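You operate a simulated robot arm through the tools that you are given. There is no shell and no other tool. Be economical: measure what you need, move in short steps, check, and stop when the job is done.

You are at the controls of a simulated two-armed robot. One attempt, no reset.

Task
Zero both gauges on the bench and stand them in the pass tray.
Fine: hold each gauge while the other hand turns its knob, till the needle stands on 0. Set down upright: test gauge.
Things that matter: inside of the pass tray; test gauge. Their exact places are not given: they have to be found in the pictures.

The check looks at the end state, three seconds after you hand in, the way a careful person would. Anything else that was tipped, shoved, dropped, spilled or broken makes it a failure.

Robot
Two 7-joint arms with fingered hands on one trunk, on a base that drives. Base frame: it is fixed to the floor where the robot stands at the start and does not move with it; the origin is under the middle of the robot, x ahead of it, y to its left, z up; the surface under the hand at the start is at about z = 900. Units: mm, rad, N and s.
The left shoulder is at the start at [60, 126, 1280], the right one opposite. With the tool pointing down near the work surface each hand reaches from about 100 to 700 mm from the robot's upright axis, wherever it stands, measured 20 degrees to its own side. Places, roughly: inside of the pass tray [500, -300, 900]; test gauge [-250, -1500, 1500]. Payload 2.5 kg a hand.
Tool frame (each hand has its own): the origin (TCP) lies between the finger pads and is the grasp point; the fingertips stand 30 mm ahead of it; z points along the fingers, y is the line along which they close. Largest opening 104 mm; the body of the gripper starts 35 mm behind the TCP. The gripper is a hand of 5 fingers: y runs from the thumb to the fingers, the wrist lies at [-15, -104, -178] in the tool frame, and closing takes about 1.5 s.
Orientation is that of the tool frame in the base frame, as a unit quaternion [w, x, y, z]. With the fingers straight down and the wrist toward the robot, the tool's x, y and z point along [0, 1, 0], [1, 0, 0] and [0, 0, -1] of the base frame.

Tools
- The arms move only by the tool servo_tool. It takes "left_commands", "right_commands" or both (then of equal length, played together; a hand with none holds still); each is one flat list of numbers, 7 for each row, row after row: the opening, from 0 (shut) to 1 (fully open), then the shift along the tool's x, y, z in mm, then the turn, a rotation vector about the tool's x, y, z in rad. In form: [grip, tx, ty, tz, rx, ry, rz, grip, tx, ty, tz, rx, ry, rz, ...]. A call has 1 to 10 rows; each row is the pose to reach, as a shift and turn from the pose commanded when the call began, along the tool's axes at that moment. A row lasts 0.2 s, in which the tool goes at most 50 mm and 0.15 rad; a call with a longer step from one row to the next is refused whole, and so is a gripper value outside its range. A pose out of reach is approached as far as the arm can. The call stops where the force on the tool passes 40 N (or 10 N more than at its start, if that is more) or the arm is blocked; 0.2 s more then pass. Each finger travels about 153 mm/s and halts on what it meets, pressing with about 32 N; the grip force reading is that of the motor and also rises with nothing between the fingers. The clock runs only during rows and for 0.2 s after the last one: add rows that repeat a pose to give the fingers time. The reply holds the time, the measured pose of the TCP, the force on the tool along the base axes, the opening and the grip force, in the units named above and with some noise, with the torque about the TCP (base axes, N m) and any sound that the robot's microphone picked up.
- Cameras (640 x 400 px; columns grow to the right, rows downward): "scene" is now at [127.9, -17.5, 1487.9]; the picture's right is [-0.18, -0.98, 0.00], its down [-0.57, 0.11, -0.82] and it looks along [0.80, -0.15, -0.58] (base axes); focal length 217 px, centre (320, 200). "left" rides on the left gripper at [-80, -78, -141] in its tool frame; the picture's right is [-0.78, -0.30, 0.56], its down [0.53, -0.78, 0.33] and it looks along [0.33, 0.56, 0.76] (tool axes); focal length 247 px, centre (320, 200). "right" rides on the right gripper at [80, -78, -141] in its tool frame; the picture's right is [-0.78, 0.30, -0.56], its down [-0.53, -0.78, 0.33] and it looks along [-0.33, 0.56, 0.76] (tool axes); focal length 247 px, centre (320, 200).
- capture(camera): a new picture of that camera. The clock stands still meanwhile.
- move_column(by): slides the trunk up (or, below 0, down) by that many mm; the arms and the scene camera ride with it, the base frame stays. It gives what a move gives, with no picture.
- roll_base(legs): drives the robot by 1 to 6 legs, each [ahead, left, turn to the left] in mm, mm and rad, along the robot's own axes; the way and the turn of a leg run together, so that a leg with both is an arc; at most 1500 mm and 3.142 rad a leg. The arms and the cameras ride along, it lands a little off, and it stops where it bumps. It gives what a move gives.
- hand_shape(shape, hand): the hand has 5 fingers and takes this shape, open, in about a second: jaw (thumb against the fingers, like two jaws); tri (thumb and two fingers); tip (a fingertip pinch); poke (one finger out to press); point (the index stretched); flat (the hand flat); cup (the hand cupped); fist (a fist). The gripper value then closes the fingers along that shape, each until it touches; the sizes above hold for jaw. It gives what a move gives, with no picture.
- turn_head(pan, tilt): turns the head with the scene camera to pan (to the left, within 1.501 rad either way) and tilt (down, from -0.506 to 1.204), counted from straight ahead of the robot. It gives what a move gives.
- point_at(camera, pixels): for up to 12 pixels [column, row] of the newest picture of that camera ("zoom" is the newest enlarged one), the place [x, y, z] in the base frame of the surface seen there, good to about 2 mm. The clock stands still meanwhile.
- zoom(camera, box): a new picture of the part [left, top, right, bottom] of that camera's present view, enlarged. The clock stands still meanwhile.
- hand_in(): hands the job in; it is judged then, once.

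Keep the steps short. Do not move on a guess: measure, check each grasp and each placing, and mend mistakes. In all there are 80 turns and 62 pictures (those below and enlarged ones count). Leave the grippers open and the arms clear of the work at the hand-in unless told otherwise, and finish with a single line.

The tools are called after "Call:" as name(argument=value, ...) on one line, values as JSON. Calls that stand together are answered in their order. servo_tool: Moves the arms, as the interface text tells. Its arguments: {"type":"object","properties":{"left_commands":{"type":"array"},"right_commands":{"type":"array"}},"required":[]} The other tools are called the same way: move_column (by) slides the trunk up or down; hand_shape (shape, hand) gives the hand a shape; roll_base (legs) drives the base; turn_head (pan, tilt) turns the head that bears the scene camera; capture (camera) takes a picture; point_at (camera, pixels) gives the place of the surface under pixels of a picture; zoom (camera, box) takes an enlarged picture of a part of a camera's view; hand_in () hands the job in.

At the start:

```text
t: 0.0
left_eef_pos: [533.6, 66.6, 1390.8]
left_tcp_rot: [0.001, 0.707, 0.707, 0.0]
left_ft_force: [0.1, -0.7, -0.9]
left_wrist_torque: [-0.03, 0.0, 0.01]
left_gripper_width: 103.7
left_grasp_force: 0.1
left_shape: jaw
right_eef_pos: [415.8, -283.5, 1341.3]
right_tcp_rot: [0.0, 0.707, 0.707, 0.0]
right_ft_force: [-0.3, -0.5, -0.1]
right_wrist_torque: [0.01, 0.01, 0.02]
right_gripper_width: 103.8
right_grasp_force: 0.1
right_shape: jaw
trunk travel left (down, up): [-675.0, 265.0]
robot x, y, heading: [0.6, -4.0, -0.0]
head pan, tilt: [-0.185, 0.614]
```

scene: 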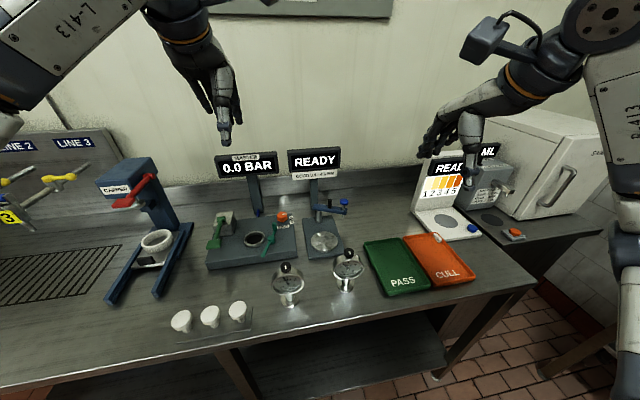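
right: 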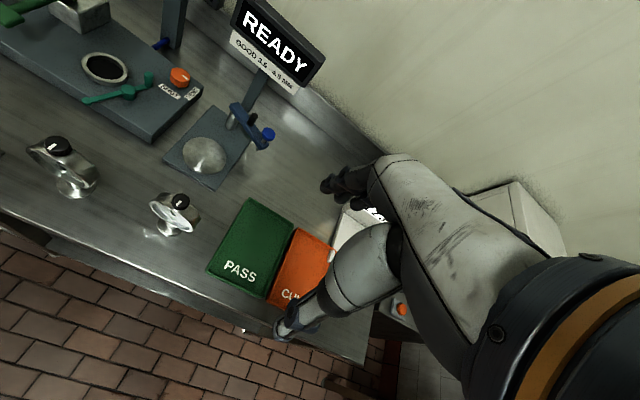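
left: 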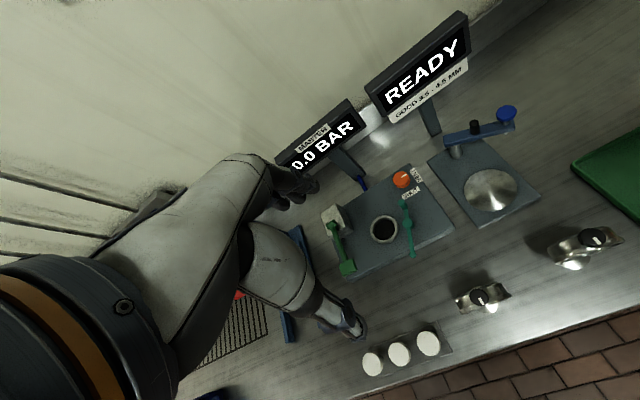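

I see two gauges near scene pixels (288,285) and (347,270), and the green PASS tray at (395,265). I'll enlarge them and measure.

Call:
zoom(camera="scene", box=[255, 245, 385, 326])

Call:
point_at(camera="scene", pixels=[[286, 267], [289, 283], [291, 304], [349, 252], [348, 268], [347, 290], [365, 243], [402, 238], [430, 288], [388, 295], [397, 262], [384, 284]])

```text
4.92 times, centred on (320, 286) of scene
```

zoom: 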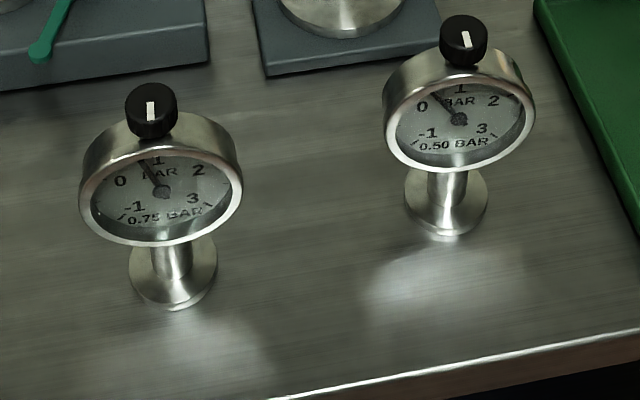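

```text
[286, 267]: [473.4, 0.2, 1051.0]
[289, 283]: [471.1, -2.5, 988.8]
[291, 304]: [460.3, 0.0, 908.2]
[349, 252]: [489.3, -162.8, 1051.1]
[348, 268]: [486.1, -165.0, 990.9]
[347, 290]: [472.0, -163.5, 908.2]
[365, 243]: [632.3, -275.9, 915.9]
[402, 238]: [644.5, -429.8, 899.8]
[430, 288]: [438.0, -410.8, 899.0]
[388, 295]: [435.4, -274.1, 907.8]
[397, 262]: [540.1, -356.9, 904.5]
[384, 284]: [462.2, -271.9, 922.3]
```

Needles read about 0.75 and 0.50 bar, with knobs on top. Next I measure the gauge edges in the zoom and the things near the trays.

Call:
point_at(camera="zoom", pixels=[[463, 22], [463, 58], [392, 115], [528, 115], [455, 164], [400, 80], [520, 65], [432, 205], [480, 205], [447, 195], [460, 140], [440, 70]])

Call:
point_at(camera="scene", pixels=[[420, 215], [455, 238], [480, 230], [472, 228], [478, 278], [440, 235], [405, 290], [418, 262], [490, 185], [323, 242], [345, 210], [515, 235]])

Call:
zoom(camera="right", box=[120, 170, 280, 270])

```text
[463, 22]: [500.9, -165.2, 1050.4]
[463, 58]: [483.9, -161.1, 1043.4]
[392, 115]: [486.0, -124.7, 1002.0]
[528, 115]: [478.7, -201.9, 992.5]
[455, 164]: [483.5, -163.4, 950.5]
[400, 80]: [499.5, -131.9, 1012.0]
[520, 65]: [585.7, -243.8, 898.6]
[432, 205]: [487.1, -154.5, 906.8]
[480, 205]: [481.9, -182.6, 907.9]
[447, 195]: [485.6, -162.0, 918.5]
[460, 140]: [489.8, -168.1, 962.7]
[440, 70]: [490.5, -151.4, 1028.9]
```

```text
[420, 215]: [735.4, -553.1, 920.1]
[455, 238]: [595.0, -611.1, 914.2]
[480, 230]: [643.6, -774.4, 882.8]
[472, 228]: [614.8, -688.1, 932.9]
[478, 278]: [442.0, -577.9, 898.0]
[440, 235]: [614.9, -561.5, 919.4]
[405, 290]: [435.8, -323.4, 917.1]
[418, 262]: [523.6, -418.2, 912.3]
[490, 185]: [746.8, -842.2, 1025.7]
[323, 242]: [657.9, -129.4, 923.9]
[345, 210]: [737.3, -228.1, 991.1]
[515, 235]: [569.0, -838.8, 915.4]
```

```text
4.00 times, centred on (200, 220) of right
```

zoom: 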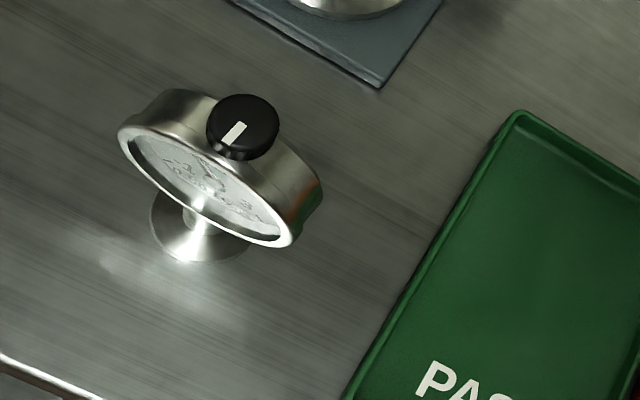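

From above I can see the case thickness. I'll measure the case rim, the knob and the tray edges in this zoom.

Call:
point_at(camera="zoom", pixels=[[243, 105], [230, 150], [212, 122], [274, 120], [290, 240], [318, 195], [305, 215], [128, 128], [165, 93], [190, 130], [270, 170], [240, 240]])

Call:
point_at(camera="right", pixels=[[250, 200], [293, 230], [210, 266], [265, 298], [250, 250], [60, 145], [35, 150], [92, 180], [185, 240], [255, 208], [278, 222], [240, 275]])

```text
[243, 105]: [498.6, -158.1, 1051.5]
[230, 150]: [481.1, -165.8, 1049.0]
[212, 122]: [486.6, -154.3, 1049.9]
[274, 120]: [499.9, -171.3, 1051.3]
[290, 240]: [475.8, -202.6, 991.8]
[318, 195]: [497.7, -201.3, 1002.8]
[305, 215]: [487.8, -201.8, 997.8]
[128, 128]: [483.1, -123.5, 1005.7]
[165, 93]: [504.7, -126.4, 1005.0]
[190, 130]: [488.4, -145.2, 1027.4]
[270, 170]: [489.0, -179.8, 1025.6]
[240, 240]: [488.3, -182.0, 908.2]
```

```text
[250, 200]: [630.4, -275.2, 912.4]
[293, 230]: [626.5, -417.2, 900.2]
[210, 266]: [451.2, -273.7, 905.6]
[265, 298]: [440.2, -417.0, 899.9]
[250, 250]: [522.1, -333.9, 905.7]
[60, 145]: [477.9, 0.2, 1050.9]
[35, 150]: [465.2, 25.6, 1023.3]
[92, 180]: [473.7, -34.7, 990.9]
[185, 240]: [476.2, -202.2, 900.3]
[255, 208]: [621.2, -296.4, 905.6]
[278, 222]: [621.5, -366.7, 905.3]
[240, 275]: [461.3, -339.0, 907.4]
```

Gauge 2 (the right one): knob axis about (490,-163), top z 1051. Its case runs y -124 to -202 and x about 476–504, with centre z about 990. I'll take it first. The right hand will grip the case edge from the right side and the left hand will turn the knob from above. First I turn the right hand sideways, well clear.

Call:
servo_tool(right_commands=[1, -5, 8, 27, 0, 0.141, 0, 1, -10, 16, 54, 0, 0.282, 0, 1, -15, 24, 80, 0, 0.423, 0, 1, -20, 32, 107, 0, 0.564, 0, 1, -26, 40, 134, 0, 0.706, 0, 1, -31, 47, 161, 0, 0.847, 0, 1, -36, 55, 187, 0, 0.988, 0, 1, -41, 63, 214, 0, 1.129, 0, 1, -46, 71, 241, 0, 1.27, 0, 1, -46, 71, 241, 0, 1.27, 0])

```text
t: 2.2
left_eef_pos: [534.8, 66.7, 1389.0]
left_tcp_rot: [0.0, 0.707, 0.707, 0.0]
left_ft_force: [-0.3, -0.4, 0.6]
left_wrist_torque: [-0.01, 0.01, 0.0]
left_gripper_width: 103.6
left_grasp_force: 0.0
left_shape: jaw
right_eef_pos: [480.6, -325.5, 1117.4]
right_tcp_rot: [-0.396, 0.59, 0.584, 0.392]
right_ft_force: [1.6, 0.2, -0.9]
right_wrist_torque: [-0.02, 0.0, 0.01]
right_gripper_width: 103.9
right_grasp_force: 0.1
right_shape: jaw
right hand out of reach, approached as far as the arm can: row 9, 10
trunk travel left (down, up): [-675.0, 265.0]
robot x, y, heading: [1.3, -3.1, -0.004]
head pan, tilt: [-0.185, 0.614]
```

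The right hand is now nearly sideways (limit about 1.19 rad). I ease the angle a bit, add the slight yaw of the gauge face and go to a pre-grasp on its right side.

Call:
servo_tool(right_commands=[1, -16, -1, 20, -0.02, -0.03, 0.007, 1, -32, -3, 41, -0.043, -0.05, 0.013, 1, -48, -4, 62, -0.065, -0.08, 0.02, 1, -64.5, -6, 82, -0.086, -0.1, 0.027, 1, -64.5, -6, 82, -0.086, -0.1, 0.027])

Call:
capture(camera="scene")

Call:
capture(camera="right")

```text
t: 3.4
left_eef_pos: [534.0, 65.3, 1390.0]
left_tcp_rot: [0.0, 0.707, 0.707, 0.0]
left_ft_force: [1.0, -0.5, -0.2]
left_wrist_torque: [0.0, -0.01, -0.01]
left_gripper_width: 103.5
left_grasp_force: 0.1
left_shape: jaw
right_eef_pos: [472.7, -251.0, 1037.4]
right_tcp_rot: [-0.347, 0.631, 0.58, 0.381]
right_ft_force: [0.4, -0.3, -0.1]
right_wrist_torque: [0.06, 0.02, -0.02]
right_gripper_width: 103.8
right_grasp_force: 0.0
right_shape: jaw
right hand out of reach, approached as far as the arm can: row 1, 2, 3, 4, 5
trunk travel left (down, up): [-675.0, 265.0]
robot x, y, heading: [-2.5, 1.7, -0.002]
head pan, tilt: [-0.185, 0.614]
```

```text
56 pictures are left
```

scene: 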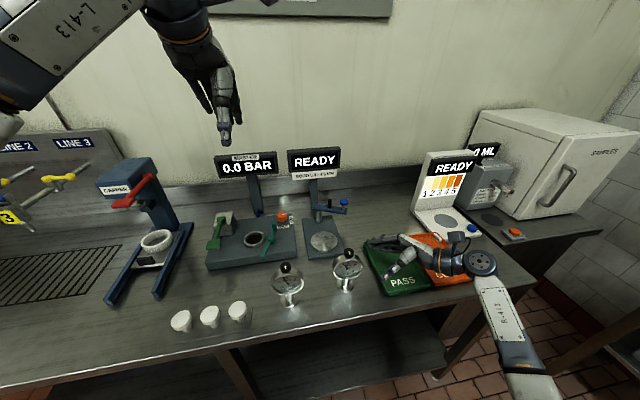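

```text
55 pictures are left
```

right: 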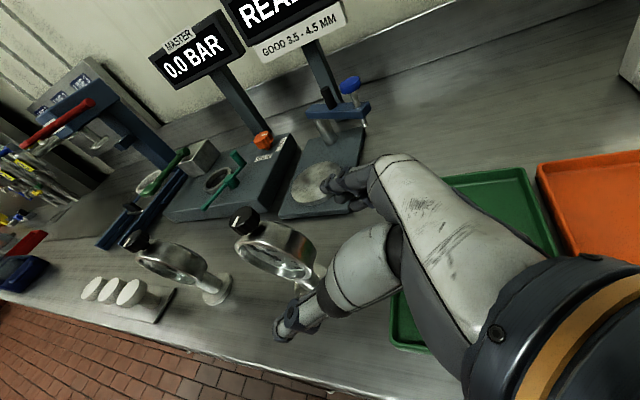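

The hand points at about 60° from straight down and can't get flatter here. That still works, since the case is round and I can approach radially from the upper right. I'll set a reachable pre-grasp at that angle.

Call:
servo_tool(right_commands=[1, 31, 2, 6, 0, -0.12, 0, 1, 31, 2, 6, 0, -0.12, 0])

```text
t: 4.0
left_eef_pos: [533.7, 66.2, 1391.5]
left_tcp_rot: [0.001, 0.707, 0.707, 0.0]
left_ft_force: [0.3, 0.9, -0.2]
left_wrist_torque: [-0.02, 0.01, -0.03]
left_gripper_width: 103.5
left_grasp_force: 0.0
left_shape: jaw
right_eef_pos: [476.2, -227.9, 1062.2]
right_tcp_rot: [-0.31, 0.655, 0.599, 0.342]
right_ft_force: [-0.3, -1.6, -0.1]
right_wrist_torque: [0.0, -0.01, 0.0]
right_gripper_width: 104.0
right_grasp_force: 0.0
right_shape: jaw
trunk travel left (down, up): [-675.0, 265.0]
robot x, y, heading: [-0.7, -2.1, -0.005]
head pan, tilt: [-0.185, 0.614]
```

The pose is reached as commanded, at 35° below horizontal. I check how the fingers lie beside the gauge before going in.

Call:
zoom(camera="scene", box=[310, 200, 470, 300])

Call:
capture(camera="right")

```text
4.00 times, centred on (390, 250) of scene
```

zoom: 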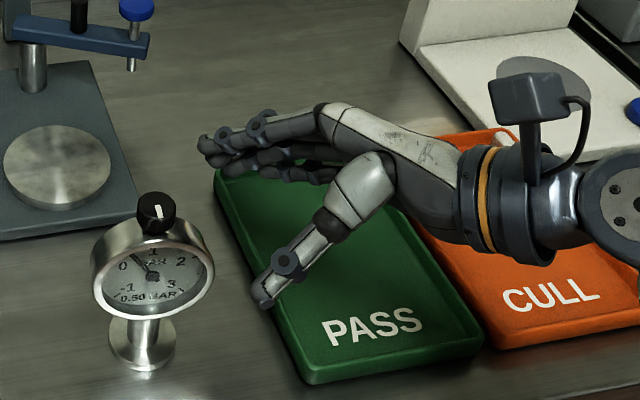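

```text
53 pictures are left
```

right: 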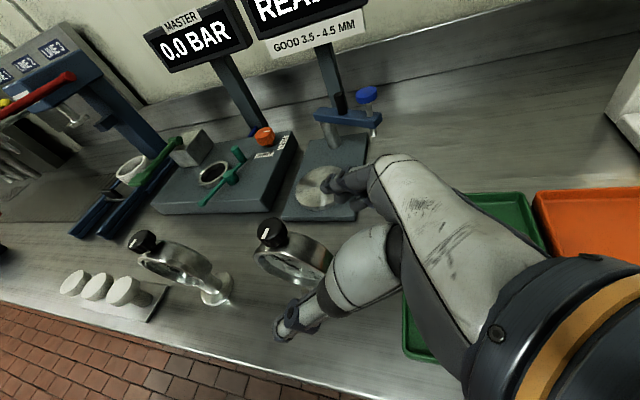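

The four fingers will lie behind the case and the thumb will sit on the dial side. To keep the knob free I aim low, at TCP (487,-205,995), and move in open.

Call:
servo_tool(right_commands=[1, -20, 4, 4, 0, 0, 0, 1, -41, 8.5, 7.7, 0, 0, 0, 1, -41, 8.5, 32, 0, 0, 0, 1, -41, 8.5, 57, 0, 0, 0, 1, -41, 8.5, 57, 0, 0, 0])

Call:
zoom(camera="scene", box=[290, 210, 434, 300])

Call:
capture(camera="right")

```text
t: 5.2
left_eef_pos: [534.2, 67.1, 1389.2]
left_tcp_rot: [0.0, 0.707, 0.707, 0.0]
left_ft_force: [0.4, -0.7, 0.4]
left_wrist_torque: [0.0, 0.03, 0.06]
left_gripper_width: 103.3
left_grasp_force: 0.0
left_shape: jaw
right_eef_pos: [488.9, -203.8, 997.7]
right_tcp_rot: [-0.309, 0.654, 0.599, 0.343]
right_ft_force: [-0.2, 0.3, 0.8]
right_wrist_torque: [0.01, -0.01, 0.0]
right_gripper_width: 104.1
right_grasp_force: 0.1
right_shape: jaw
trunk travel left (down, up): [-675.0, 265.0]
robot x, y, heading: [-1.3, -0.0, 0.002]
head pan, tilt: [-0.185, 0.614]
```

```text
4.44 times, centred on (362, 255) of scene
```

zoom: 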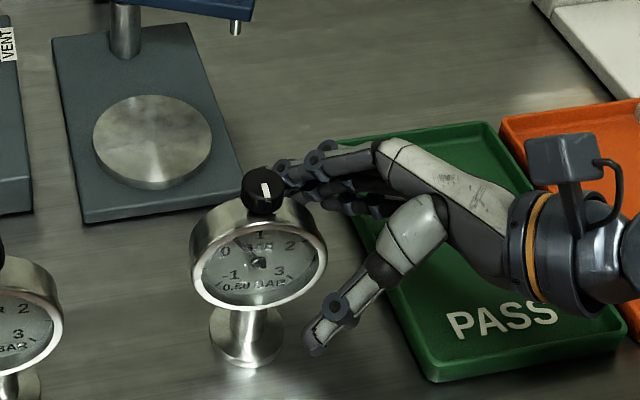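

```text
51 pictures are left
```

right: 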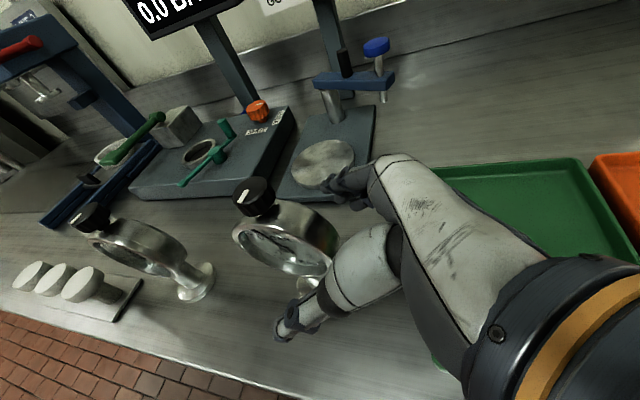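

The thumb is in front of the lower right of the dial and the fingers are behind. I close the right hand.

Call:
servo_tool(right_commands=[0.7, 0, 0, 0, 0, 0, 0, 0.5, 0, 0, 0, 0, 0, 0, 0.4, 0, 0, 0, 0, 0, 0, 0.3, 0, 0, 0, 0, 0, 0, 0.2, 0, 0, 0, 0, 0, 0, 0.1, 0, 0, 0, 0, 0, 0, 0, 0, 0, 0, 0, 0, 0, 0, 0, 0, 0, 0, 0, 0, 0, 0, 0, 0, 0, 0])

Call:
zoom(camera="scene", box=[290, 210, 434, 300])

```text
refused: commands must hold 7 numbers for each row
```

```text
4.44 times, centred on (362, 255) of scene
```

zoom: 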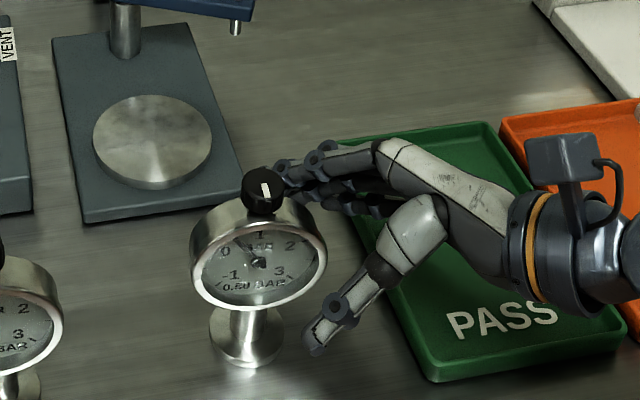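

That command was refused because I miscounted the numbers. I'll send the close again with 8 rows.

Call:
servo_tool(right_commands=[0.7, 0, 0, 0, 0, 0, 0, 0.5, 0, 0, 0, 0, 0, 0, 0.4, 0, 0, 0, 0, 0, 0, 0.3, 0, 0, 0, 0, 0, 0, 0.2, 0, 0, 0, 0, 0, 0, 0.1, 0, 0, 0, 0, 0, 0, 0, 0, 0, 0, 0, 0, 0, 0, 0, 0, 0, 0, 0, 0, 0, 0, 0, 0, 0, 0, 0])

Call:
zoom(camera="scene", box=[290, 210, 434, 300])

```text
t: 7.2
left_eef_pos: [533.0, 66.1, 1390.0]
left_tcp_rot: [-0.001, 0.707, 0.707, 0.0]
left_ft_force: [0.0, 0.7, 0.2]
left_wrist_torque: [0.0, -0.03, 0.01]
left_gripper_width: 103.5
left_grasp_force: 0.0
left_shape: jaw
right_eef_pos: [489.6, -202.6, 997.5]
right_tcp_rot: [-0.31, 0.655, 0.598, 0.343]
right_ft_force: [0.8, 0.3, -0.2]
right_wrist_torque: [-0.04, -0.09, -0.04]
right_gripper_width: 21.6
right_grasp_force: 32.0
right_shape: jaw
trunk travel left (down, up): [-675.0, 265.0]
robot x, y, heading: [3.6, 0.1, 0.001]
head pan, tilt: [-0.185, 0.614]
```

```text
4.44 times, centred on (362, 255) of scene
```

zoom: 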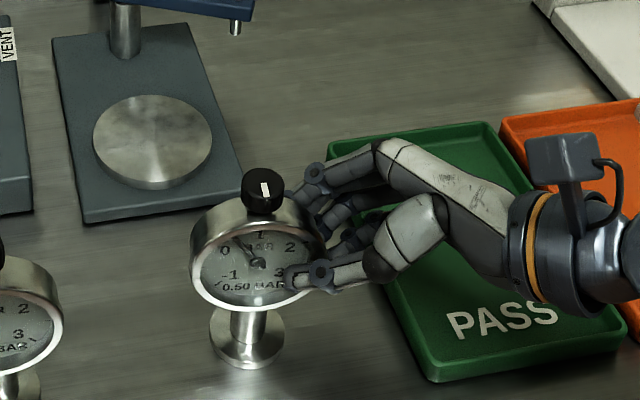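

The grip holds: width 21.6 mm, 32 N, gauge not moved. I set the left hand to the fingertip pinch and measure the knob again.

Call:
hand_shape(hand="left", shape="tip")

Call:
point_at(camera="zoom", pixels=[[264, 175], [263, 206], [246, 186], [281, 186], [264, 188]])

Call:
capture(camera="left")

```text
t: 8.1
left_eef_pos: [534.2, 65.8, 1390.6]
left_tcp_rot: [0.0, 0.707, 0.707, 0.0]
left_ft_force: [-0.7, 0.2, 0.4]
left_wrist_torque: [0.01, 0.01, 0.02]
left_gripper_width: 104.0
left_grasp_force: 0.0
left_shape: tip
right_eef_pos: [489.3, -202.6, 997.3]
right_tcp_rot: [-0.309, 0.655, 0.598, 0.342]
right_ft_force: [0.2, 0.3, -0.1]
right_wrist_torque: [-0.02, -0.04, 0.02]
right_gripper_width: 21.8
right_grasp_force: 32.2
right_shape: jaw
trunk travel left (down, up): [-675.0, 265.0]
robot x, y, heading: [1.0, -0.3, 0.001]
head pan, tilt: [-0.185, 0.614]
```

```text
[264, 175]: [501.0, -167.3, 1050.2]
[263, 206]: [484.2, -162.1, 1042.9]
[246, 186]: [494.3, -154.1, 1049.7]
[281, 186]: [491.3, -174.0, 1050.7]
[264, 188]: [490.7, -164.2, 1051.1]
```

```text
48 pictures are left
```

left: 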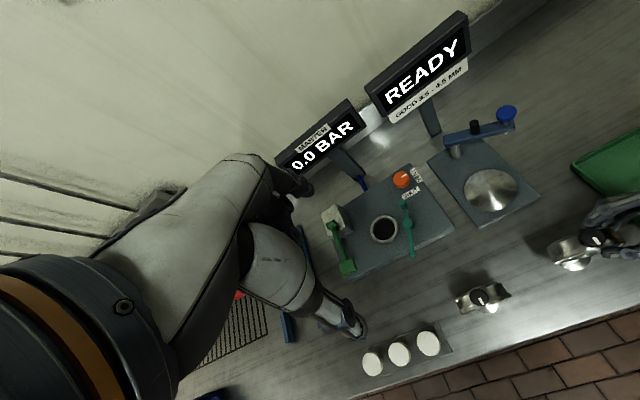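

The knob centre is about (492,-164) with its top at 1051. I bring the left hand above it, tips about 70 mm clear.

Call:
servo_tool(left_commands=[0.7, -29, -5, 30, 0, 0, 0, 0.7, -58, -10, 60, 0, 0, 0, 0.7, -87, -16, 89, 0, 0, 0, 0.7, -115, -21, 117, 0, 0, 0, 0.7, -144, -26, 146, 0, 0, 0, 0.7, -173, -32, 175, 0, 0, 0, 0.7, -202, -37, 204, 0, 0, 0, 0.7, -230, -42, 235, 0, 0, 0, 0.7, -230, -42, 235, 0, 0, 0])

Call:
capture(camera="scene")

Call:
capture(camera="left")

```text
t: 10.1
left_eef_pos: [491.6, -164.6, 1152.5]
left_tcp_rot: [0.0, 0.708, 0.707, 0.001]
left_ft_force: [0.0, -0.3, 0.2]
left_wrist_torque: [-0.02, 0.03, -0.01]
left_gripper_width: 73.0
left_grasp_force: 0.0
left_shape: tip
right_eef_pos: [489.8, -203.5, 997.0]
right_tcp_rot: [-0.309, 0.654, 0.598, 0.343]
right_ft_force: [-1.0, 0.3, 0.3]
right_wrist_torque: [-0.05, -0.05, 0.02]
right_gripper_width: 21.9
right_grasp_force: 32.1
right_shape: jaw
trunk travel left (down, up): [-675.0, 265.0]
robot x, y, heading: [-1.2, 0.1, -0.005]
head pan, tilt: [-0.185, 0.614]
```

```text
47 pictures are left
```

scene: 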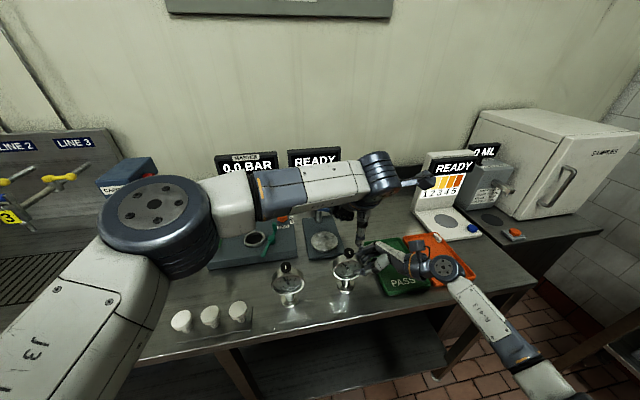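

```text
46 pictures are left
```

left: 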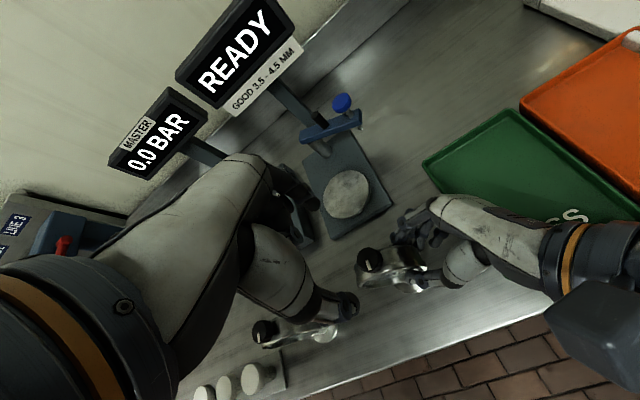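

The knob projects where it should, centred between index and thumb. I lower 82 mm to put the fingertips around the knob, still open.

Call:
servo_tool(left_commands=[0.6, 0, 0, 25, 0, 0, 0, 0.55, 0, 0, 50, 0, 0, 0, 0.5, 0, 0, 70, 0, 0, 0, 0.5, 0, 0, 82, 0, 0, 0, 0.5, 0, 0, 82, 0, 0, 0])

Call:
zoom(camera="scene", box=[300, 210, 396, 270])

Call:
zoom(camera="left", box=[240, 160, 432, 280])

```text
t: 11.3
left_eef_pos: [493.3, -163.2, 1073.5]
left_tcp_rot: [0.0, 0.707, 0.707, 0.0]
left_ft_force: [-0.1, -0.6, -0.5]
left_wrist_torque: [0.0, -0.01, -0.01]
left_gripper_width: 52.7
left_grasp_force: 0.1
left_shape: tip
right_eef_pos: [488.4, -202.7, 996.9]
right_tcp_rot: [-0.31, 0.655, 0.597, 0.342]
right_ft_force: [0.7, 0.2, 0.0]
right_wrist_torque: [-0.01, -0.04, 0.0]
right_gripper_width: 22.0
right_grasp_force: 32.1
right_shape: jaw
trunk travel left (down, up): [-675.0, 265.0]
robot x, y, heading: [0.4, 2.9, -0.002]
head pan, tilt: [-0.185, 0.614]
```

```text
6.67 times, centred on (348, 240) of scene
```

zoom: 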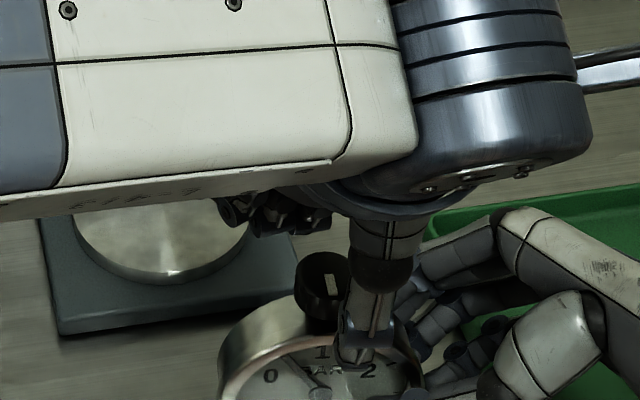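

```text
3.33 times, centred on (336, 220) of left
```

zoom: 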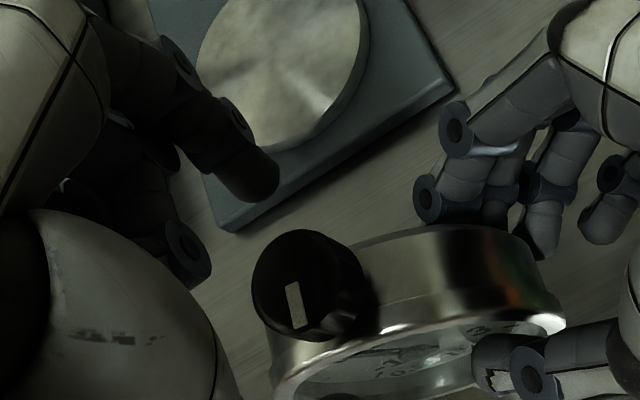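

I check the actual finger positions: the index tip and the knob in this zoom, and the thumb tip in a fresh left picture.

Call:
point_at(camera="zoom", pixels=[[265, 190], [250, 175], [278, 185], [295, 240], [310, 335], [265, 290], [350, 270], [305, 285]])

Call:
capture(camera="left")

```text
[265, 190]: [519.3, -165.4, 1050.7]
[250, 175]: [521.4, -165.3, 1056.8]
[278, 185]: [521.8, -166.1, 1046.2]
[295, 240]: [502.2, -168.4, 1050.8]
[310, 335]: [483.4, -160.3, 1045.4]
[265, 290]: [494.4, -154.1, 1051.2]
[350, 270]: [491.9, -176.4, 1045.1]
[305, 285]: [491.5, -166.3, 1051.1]
```

```text
43 pictures are left
```

left: 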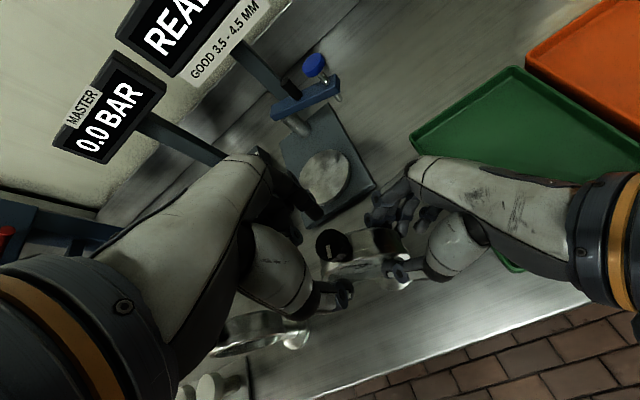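

Index tip is at (520,-165) and the knob centre at (492,-165.5), so they're aligned. I lower 4 mm and close the pinch.

Call:
servo_tool(left_commands=[0.5, 0, 0, 4, 0, 0, 0, 0.35, 0, 0, 4, 0, 0, 0, 0.25, 0, 0, 4, 0, 0, 0, 0.15, 0, 0, 4, 0, 0, 0, 0.05, 0, 0, 4, 0, 0, 0, 0, 0, 0, 4, 0, 0, 0, 0, 0, 0, 4, 0, 0, 0])

Call:
zoom(camera="scene", box=[300, 230, 396, 290])

```text
t: 12.9
left_eef_pos: [491.7, -163.1, 1068.8]
left_tcp_rot: [0.0, 0.707, 0.707, 0.0]
left_ft_force: [1.9, -0.8, -0.2]
left_wrist_torque: [0.0, -0.07, -0.01]
left_gripper_width: 18.1
left_grasp_force: 31.8
left_shape: tip
right_eef_pos: [489.2, -203.5, 996.1]
right_tcp_rot: [-0.31, 0.655, 0.598, 0.342]
right_ft_force: [-2.5, 0.1, -0.2]
right_wrist_torque: [-0.03, -0.02, 0.06]
right_gripper_width: 22.0
right_grasp_force: 31.5
right_shape: jaw
trunk travel left (down, up): [-675.0, 265.0]
robot x, y, heading: [-2.0, -0.3, -0.001]
head pan, tilt: [-0.185, 0.614]
```

```text
6.67 times, centred on (348, 260) of scene
```

zoom: 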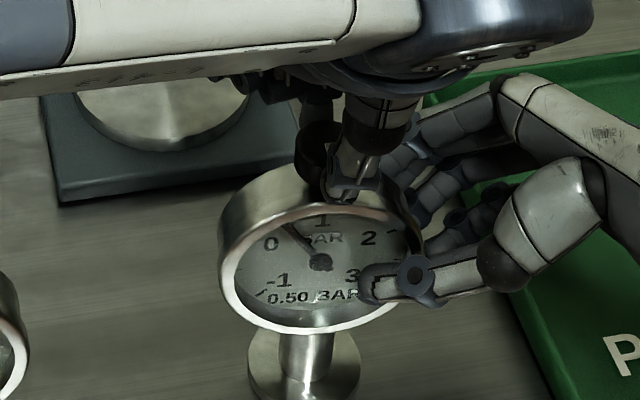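

The pinch is closed at 18 mm and the dial stays visible. I try a 0.3 rad turn about the tool axis and look at the needle.

Call:
servo_tool(left_commands=[0, 0, 0, 0, 0, 0, 0.1, 0, 0, 0, 0, 0, 0, 0.2, 0, 0, 0, 0, 0, 0, 0.3, 0, 0, 0, 0, 0, 0, 0.3])

Call:
zoom(camera="scene", box=[300, 230, 396, 290])

```text
t: 13.9
left_eef_pos: [492.5, -164.3, 1069.1]
left_tcp_rot: [0.0, 0.805, 0.593, 0.0]
left_ft_force: [2.8, 3.5, 2.1]
left_wrist_torque: [0.13, -0.13, 0.15]
left_gripper_width: 18.7
left_grasp_force: 32.0
left_shape: tip
right_eef_pos: [489.5, -204.2, 997.4]
right_tcp_rot: [-0.309, 0.654, 0.599, 0.343]
right_ft_force: [-3.0, -5.5, -0.8]
right_wrist_torque: [-0.06, -0.02, -0.08]
right_gripper_width: 21.9
right_grasp_force: 32.0
right_shape: jaw
trunk travel left (down, up): [-675.0, 265.0]
robot x, y, heading: [0.5, 0.7, 0.002]
head pan, tilt: [-0.185, 0.614]
```

```text
6.67 times, centred on (348, 260) of scene
```

zoom: 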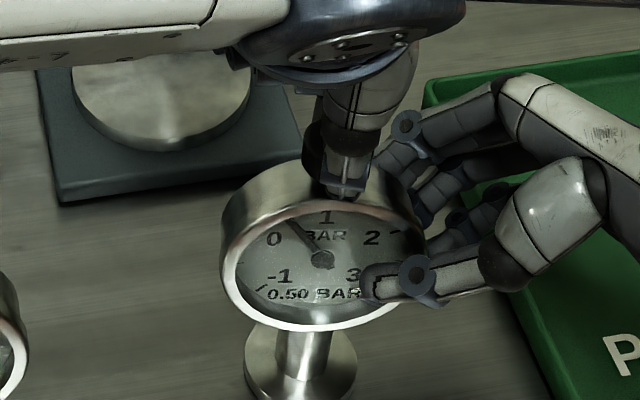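

The needle hardly changed. I look closer at the dial and the knob mark.

Call:
zoom(camera="scene", box=[328, 255, 368, 280])

Call:
zoom(camera="left", box=[260, 180, 420, 280])

```text
16.00 times, centred on (348, 268) of scene
```

zoom: 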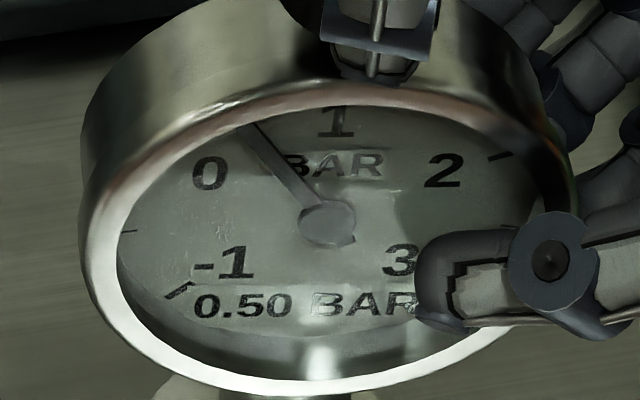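

```text
4.00 times, centred on (340, 230) of left
```

zoom: 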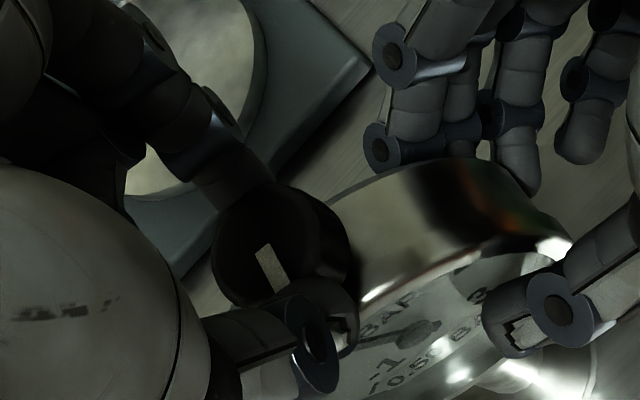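

The knob mark shows the knob did follow most of the turn. If anything the needle went slightly up in value, so I turn the other way by 0.8 rad and compare at the same magnification.

Call:
servo_tool(left_commands=[0, 0, 0, 0, 0, 0, -0.12, 0, 0, 0, 0, 0, 0, -0.24, 0, 0, 0, 0, 0, 0, -0.36, 0, 0, 0, 0, 0, 0, -0.48, 0, 0, 0, 0, 0, 0, -0.6, 0, 0, 0, 0, 0, 0, -0.7, 0, 0, 0, 0, 0, 0, -0.8, 0, 0, 0, 0, 0, 0, -0.8])

Call:
zoom(camera="scene", box=[328, 255, 368, 280])

Call:
zoom(camera="left", box=[260, 180, 420, 280])

```text
t: 15.7
left_eef_pos: [493.1, -143.2, 1069.3]
left_tcp_rot: [0.002, 0.512, 0.859, -0.002]
left_ft_force: [-2.1, -16.5, 4.2]
left_wrist_torque: [-0.6, 0.17, -0.14]
left_gripper_width: 20.0
left_grasp_force: 31.4
left_shape: tip
left hand out of reach, approached as far as the arm can: row 6, 7, 8
right_eef_pos: [487.9, -200.8, 1000.2]
right_tcp_rot: [-0.309, 0.652, 0.6, 0.345]
right_ft_force: [2.4, 19.5, 8.3]
right_wrist_torque: [0.22, -0.28, 0.12]
right_gripper_width: 20.7
right_grasp_force: 32.1
right_shape: jaw
trunk travel left (down, up): [-675.0, 265.0]
robot x, y, heading: [-1.9, 2.6, 0.004]
head pan, tilt: [-0.185, 0.614]
```

```text
16.00 times, centred on (348, 268) of scene
```

zoom: 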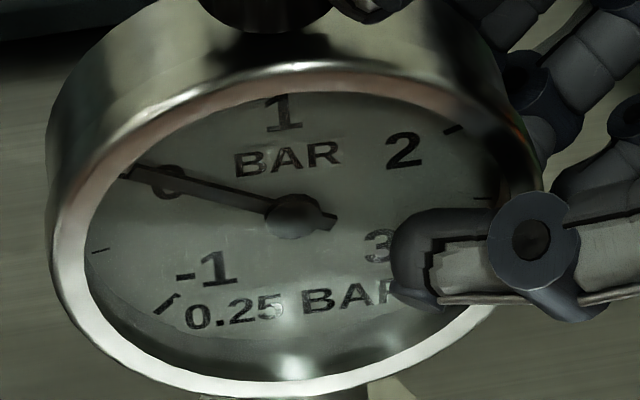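

```text
4.00 times, centred on (340, 230) of left
```

zoom: 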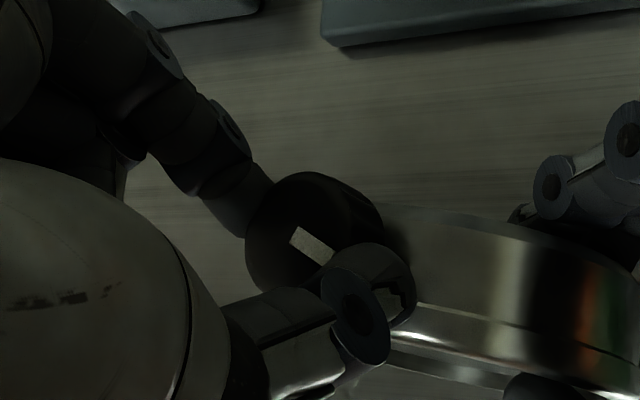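

The readout on the dial now says 0.25 BAR and the needle is near 0, so the direction is right. The left wrist hit its limit and pulled sideways, though. I release the pinch now and check the gauge.

Call:
servo_tool(left_commands=[0.2, 0, 0, 0, 0, 0, 0, 0.4, 0, 0, 0, 0, 0, 0, 0.5, 0, 0, 0, 0, 0, 0, 0.5, 0, 0, -30, 0, 0, 0, 0.5, 0, 0, -70, 0, 0, 0, 0.5, 0, 0, -70, 0, 0, 0])

Call:
zoom(camera="scene", box=[300, 230, 396, 290])

```text
t: 17.1
left_eef_pos: [494.2, -142.7, 1138.7]
left_tcp_rot: [0.001, 0.509, 0.86, 0.0]
left_ft_force: [-0.7, -1.5, 0.3]
left_wrist_torque: [0.03, 0.01, -0.04]
left_gripper_width: 51.4
left_grasp_force: 0.1
left_shape: tip
right_eef_pos: [488.5, -202.8, 997.5]
right_tcp_rot: [-0.309, 0.655, 0.598, 0.343]
right_ft_force: [0.1, -3.2, 4.4]
right_wrist_torque: [-0.03, -0.22, -0.1]
right_gripper_width: 21.0
right_grasp_force: 31.8
right_shape: jaw
trunk travel left (down, up): [-675.0, 265.0]
robot x, y, heading: [1.3, 1.1, 0.003]
head pan, tilt: [-0.185, 0.614]
```

```text
6.67 times, centred on (348, 260) of scene
```

zoom: 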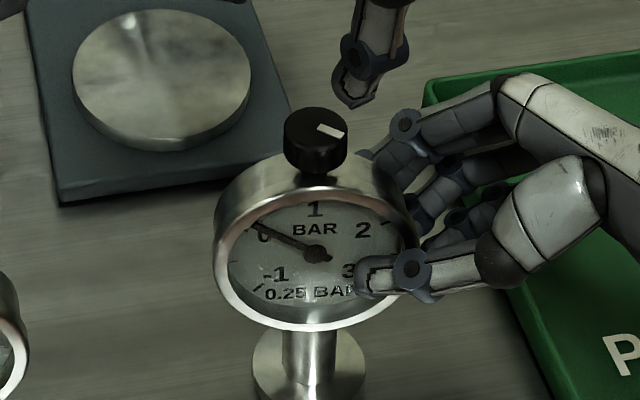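

Released, and the readout stays at 0.25. The needle is just above 0. I measure the gauge pose again.

Call:
point_at(camera="zoom", pixels=[[316, 115], [316, 142], [288, 128], [342, 132], [315, 128], [218, 240], [417, 240], [312, 328], [258, 368], [360, 368], [308, 398], [318, 175]])

Call:
zoom(camera="left", box=[240, 180, 480, 330])

```text
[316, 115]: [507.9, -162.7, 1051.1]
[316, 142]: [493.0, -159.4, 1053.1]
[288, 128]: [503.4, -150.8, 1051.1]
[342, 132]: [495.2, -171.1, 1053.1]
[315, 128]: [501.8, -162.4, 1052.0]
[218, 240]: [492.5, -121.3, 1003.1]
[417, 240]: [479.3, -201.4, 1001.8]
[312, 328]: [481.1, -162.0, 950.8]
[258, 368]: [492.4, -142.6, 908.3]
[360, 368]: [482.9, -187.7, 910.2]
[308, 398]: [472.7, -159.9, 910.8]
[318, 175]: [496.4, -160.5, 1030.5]
```

```text
2.67 times, centred on (360, 255) of left
```

zoom: 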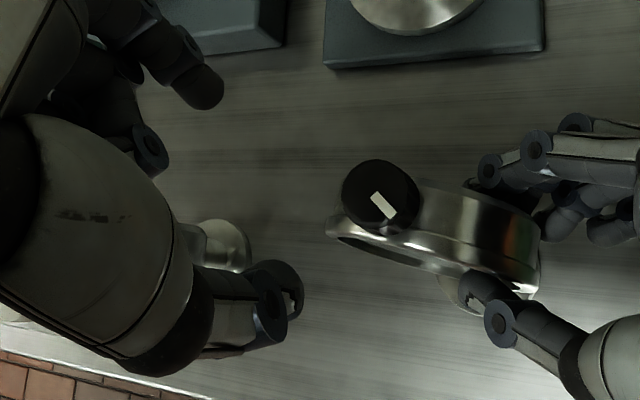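

The gauge turned very slightly in the grip and leans back a few degrees; the knob is now at (500,-161,1052). The needle is about 17° above 0, roughly 0.6 rad more of knob. I rewind the left hand by 1.0 rad above the knob and recentre it.

Call:
servo_tool(left_commands=[0.5, -6, -1, 0, 0, 0, 0.14, 0.5, -12, -2, 0, 0, 0, 0.28, 0.5, -18.6, -3.4, 0, 0, 0, 0.42, 0.5, -18.6, -3.4, 0, 0, 0, 0.56, 0.5, -18.6, -3.4, 0, 0, 0, 0.7, 0.5, -18.6, -3.4, 0, 0, 0, 0.84, 0.5, -18.6, -3.4, 0, 0, 0, 0.97, 0.5, -18.6, -3.4, 0, 0, 0, 1.0, 0.5, -18.6, -3.4, 0, 0, 0, 1.0])

Call:
zoom(camera="left", box=[240, 180, 480, 330])

```text
t: 19.1
left_eef_pos: [499.8, -159.5, 1137.2]
left_tcp_rot: [0.001, 0.86, 0.51, -0.001]
left_ft_force: [0.2, 0.3, -0.5]
left_wrist_torque: [-0.02, -0.03, -0.01]
left_gripper_width: 51.4
left_grasp_force: 0.1
left_shape: tip
right_eef_pos: [489.2, -202.4, 996.9]
right_tcp_rot: [-0.308, 0.655, 0.599, 0.343]
right_ft_force: [0.0, -2.7, 5.4]
right_wrist_torque: [-0.05, -0.22, -0.08]
right_gripper_width: 21.1
right_grasp_force: 31.5
right_shape: jaw
trunk travel left (down, up): [-675.0, 265.0]
robot x, y, heading: [-2.0, 1.3, -0.003]
head pan, tilt: [-0.185, 0.614]
```

```text
2.67 times, centred on (360, 255) of left
```

zoom: 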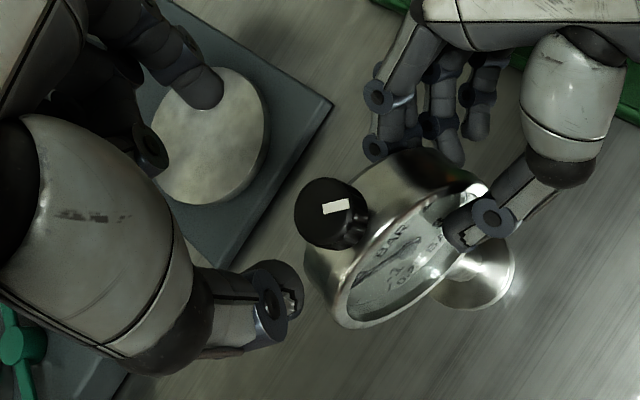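

I measure the right index finger's position, to be sure the left index clears it on the way down.

Call:
point_at(camera="zoom", pixels=[[374, 148], [377, 95], [390, 60], [440, 145], [333, 190], [310, 225], [352, 200], [328, 245], [332, 210], [395, 150]])

```text
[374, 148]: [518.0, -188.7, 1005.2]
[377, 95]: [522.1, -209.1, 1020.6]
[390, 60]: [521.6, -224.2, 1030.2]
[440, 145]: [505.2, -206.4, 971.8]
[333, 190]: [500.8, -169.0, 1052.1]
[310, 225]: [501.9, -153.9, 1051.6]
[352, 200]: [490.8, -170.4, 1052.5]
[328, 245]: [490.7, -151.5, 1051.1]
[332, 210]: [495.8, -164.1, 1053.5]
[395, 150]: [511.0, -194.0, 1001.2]
```

Everything is clear, with the highest right index point at 1020. I descend with a small recentring to (498,-161) and close on the knob.

Call:
servo_tool(left_commands=[0.5, -2, -1, 25, 0, 0, 0, 0.5, -2, -1, 50, 0, 0, 0, 0.5, -2, -1, 68, 0, 0, 0, 0.5, -2, -1, 68, 0, 0, 0, 0.35, -2, -1, 68, 0, 0, 0, 0.25, -2, -1, 68, 0, 0, 0, 0.15, -2, -1, 68, 0, 0, 0, 0.05, -2, -1, 68, 0, 0, 0, 0, -2, -1, 68, 0, 0, 0, 0, -2, -1, 68, 0, 0, 0])

Call:
zoom(camera="scene", box=[300, 230, 396, 290])

```text
t: 21.3
left_eef_pos: [500.0, -160.9, 1070.0]
left_tcp_rot: [0.0, 0.86, 0.51, 0.0]
left_ft_force: [0.5, -0.4, 0.5]
left_wrist_torque: [-0.01, -0.01, 0.01]
left_gripper_width: 17.5
left_grasp_force: 31.8
left_shape: tip
right_eef_pos: [489.1, -202.1, 997.0]
right_tcp_rot: [-0.309, 0.654, 0.598, 0.344]
right_ft_force: [0.4, -1.8, 5.6]
right_wrist_torque: [0.02, -0.2, -0.07]
right_gripper_width: 21.2
right_grasp_force: 31.9
right_shape: jaw
trunk travel left (down, up): [-675.0, 265.0]
robot x, y, heading: [1.9, 1.4, -0.001]
head pan, tilt: [-0.185, 0.614]
```

```text
6.67 times, centred on (348, 260) of scene
```

zoom: 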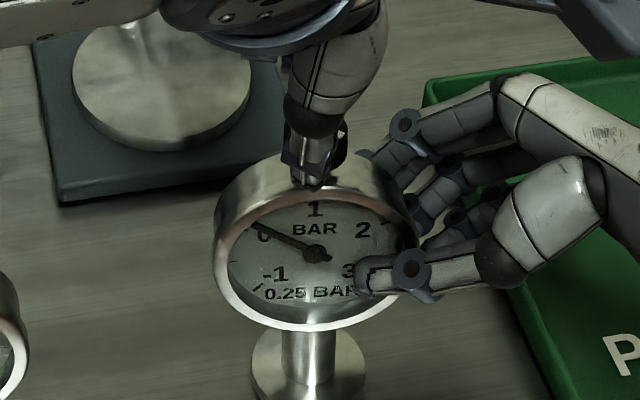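

The knob is gripped again and the gauge hasn't moved. I turn by -0.45 rad and read the dial.

Call:
servo_tool(left_commands=[0, 0, 0, 0, 0, 0, -0.12, 0, 0, 0, 0, 0, 0, -0.24, 0, 0, 0, 0, 0, 0, -0.36, 0, 0, 0, 0, 0, 0, -0.45, 0, 0, 0, 0, 0, 0, -0.45])

Call:
zoom(camera="scene", box=[328, 255, 368, 280])

```text
t: 22.5
left_eef_pos: [498.5, -161.2, 1070.0]
left_tcp_rot: [0.001, 0.724, 0.69, 0.0]
left_ft_force: [1.0, -2.6, -1.8]
left_wrist_torque: [-0.09, 0.0, -0.03]
left_gripper_width: 17.5
left_grasp_force: 32.2
left_shape: tip
right_eef_pos: [488.8, -201.4, 998.2]
right_tcp_rot: [-0.31, 0.655, 0.599, 0.342]
right_ft_force: [-0.2, 1.6, 7.0]
right_wrist_torque: [0.11, -0.25, 0.05]
right_gripper_width: 21.2
right_grasp_force: 32.1
right_shape: jaw
trunk travel left (down, up): [-675.0, 265.0]
robot x, y, heading: [0.9, 0.5, -0.004]
head pan, tilt: [-0.185, 0.614]
```

```text
16.00 times, centred on (348, 268) of scene
```

zoom: 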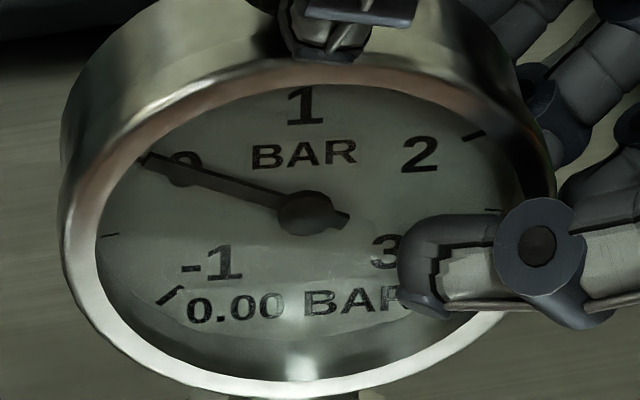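

The readout says 0.00 BAR and the needle lies across the "0". I release the knob, lift the left hand and check from close up.

Call:
servo_tool(left_commands=[0.2, 0, 0, 0, 0, 0, 0, 0.4, 0, 0, 0, 0, 0, 0, 0.5, 0, 0, 0, 0, 0, 0, 0.5, 0, 0, 0, 0, 0, 0, 0.5, 0, 0, -40, 0, 0, 0, 0.5, 0, 0, -85, 0, 0, 0, 0.5, 0, 0, -130, 0, 0, 0, 0.5, 40, 0, -150, 0, 0, 0, 0.5, 80, 0, -150, 0, 0, 0])

Call:
zoom(camera="scene", box=[324, 245, 372, 275])

```text
t: 24.5
left_eef_pos: [505.6, -85.1, 1219.7]
left_tcp_rot: [0.001, 0.725, 0.689, 0.0]
left_ft_force: [0.0, -0.1, -0.4]
left_wrist_torque: [0.03, -0.02, 0.02]
left_gripper_width: 51.5
left_grasp_force: 0.1
left_shape: tip
right_eef_pos: [489.2, -202.2, 999.4]
right_tcp_rot: [-0.31, 0.655, 0.598, 0.342]
right_ft_force: [0.3, -1.8, 2.5]
right_wrist_torque: [-0.04, -0.16, -0.04]
right_gripper_width: 21.4
right_grasp_force: 31.9
right_shape: jaw
trunk travel left (down, up): [-675.0, 265.0]
robot x, y, heading: [-2.0, 0.7, 0.001]
head pan, tilt: [-0.185, 0.614]
```

```text
13.33 times, centred on (348, 260) of scene
```

zoom: 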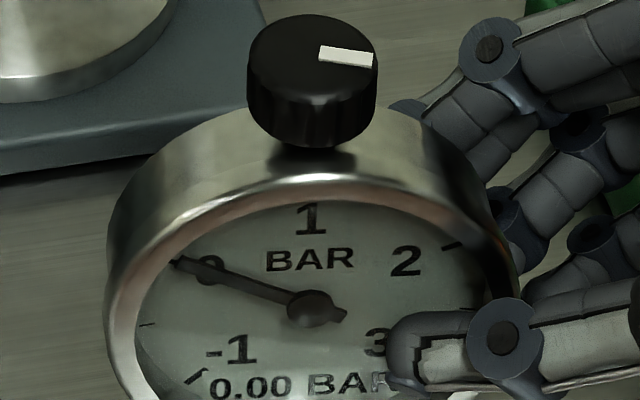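

0.00 BAR, and the needle stands on the mirror image of the 2 tick, which is the 0 tick. I lift the gauge 50 mm with the right hand and carry it over the far half of the PASS tray, around (580,-345).

Call:
servo_tool(right_commands=[0, 20, 0, -14, 0, 0, 0, 0, 41, 0, -29, 0, 0, 0, 0, 21, 20, -58, 0, 0, 0, 0, 1, 40, -86, 0, 0, 0, 0, -20, 60, -115, 0, 0, 0, 0, -40, 80, -144, 0, 0, 0, 0, -60, 100, -172, 0, 0, 0, 0, -60, 100, -172, 0, 0, 0])

Call:
zoom(camera="scene", box=[330, 190, 490, 290])

Call:
capture(camera="right")

```text
t: 26.3
left_eef_pos: [505.3, -87.3, 1220.0]
left_tcp_rot: [0.0, 0.725, 0.689, 0.0]
left_ft_force: [0.7, 0.1, 0.6]
left_wrist_torque: [0.0, -0.03, 0.02]
left_gripper_width: 51.7
left_grasp_force: 0.1
left_shape: tip
right_eef_pos: [521.5, -274.2, 1046.4]
right_tcp_rot: [-0.31, 0.655, 0.598, 0.342]
right_ft_force: [0.4, 0.4, -3.5]
right_wrist_torque: [-0.11, 0.04, 0.03]
right_gripper_width: 21.0
right_grasp_force: 31.9
right_shape: jaw
right hand out of reach, approached as far as the arm can: row 5, 6, 7, 8
trunk travel left (down, up): [-675.0, 265.0]
robot x, y, heading: [0.2, 2.2, -0.002]
head pan, tilt: [-0.185, 0.614]
```

```text
4.00 times, centred on (410, 240) of scene
```

zoom: 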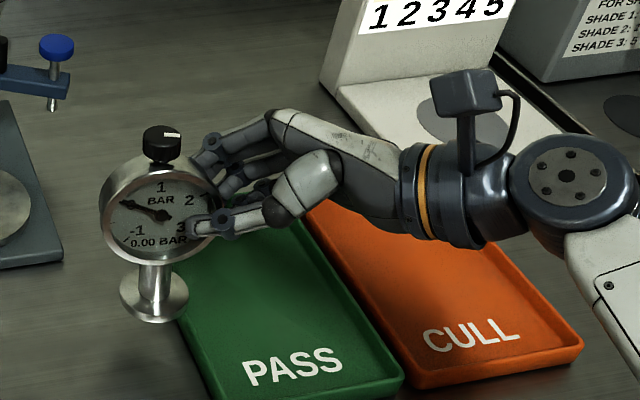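

```text
29 pictures are left
```

right: 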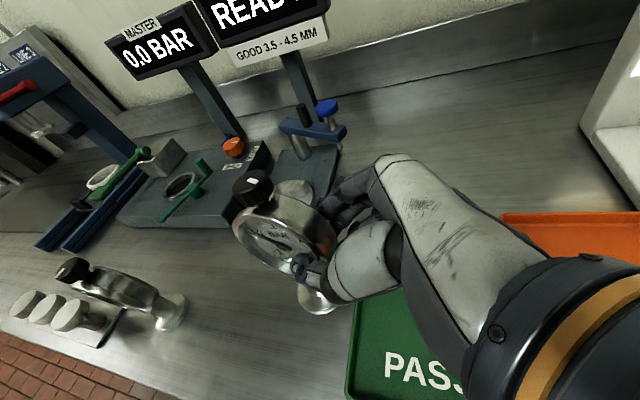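

The gauge is up and secure, still reading 0.00, but the arm is at its reach limit. I drive the base 112 mm right and 50 mm ahead so the gauge comes over the far part of the tray.

Call:
roll_base(legs=[[0, -112, 0], [50, 0, 0]])

Call:
capture(camera="scene")

```text
t: 28.0
left_eef_pos: [557.2, -194.3, 1219.7]
left_tcp_rot: [-0.001, 0.724, 0.69, 0.0]
left_ft_force: [0.0, 0.7, 0.3]
left_wrist_torque: [-0.02, 0.04, 0.02]
left_gripper_width: 51.7
left_grasp_force: 0.2
left_shape: tip
right_eef_pos: [574.2, -383.8, 1045.7]
right_tcp_rot: [-0.312, 0.655, 0.598, 0.341]
right_ft_force: [0.5, -0.5, -3.5]
right_wrist_torque: [-0.07, 0.02, -0.01]
right_gripper_width: 21.3
right_grasp_force: 31.6
right_shape: jaw
trunk travel left (down, up): [-675.0, 265.0]
robot x, y, heading: [54.6, -108.1, 0.004]
head pan, tilt: [-0.185, 0.614]
```

```text
28 pictures are left
```

scene: 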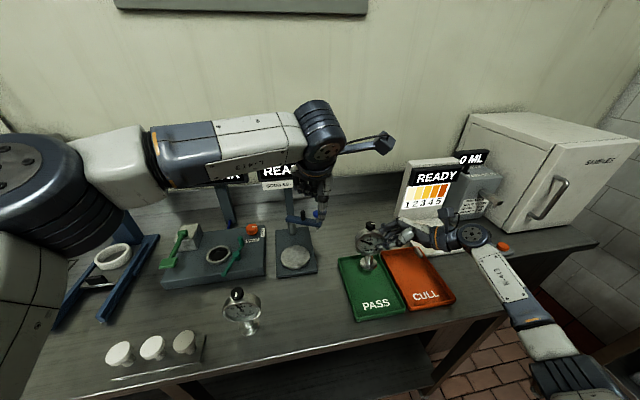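

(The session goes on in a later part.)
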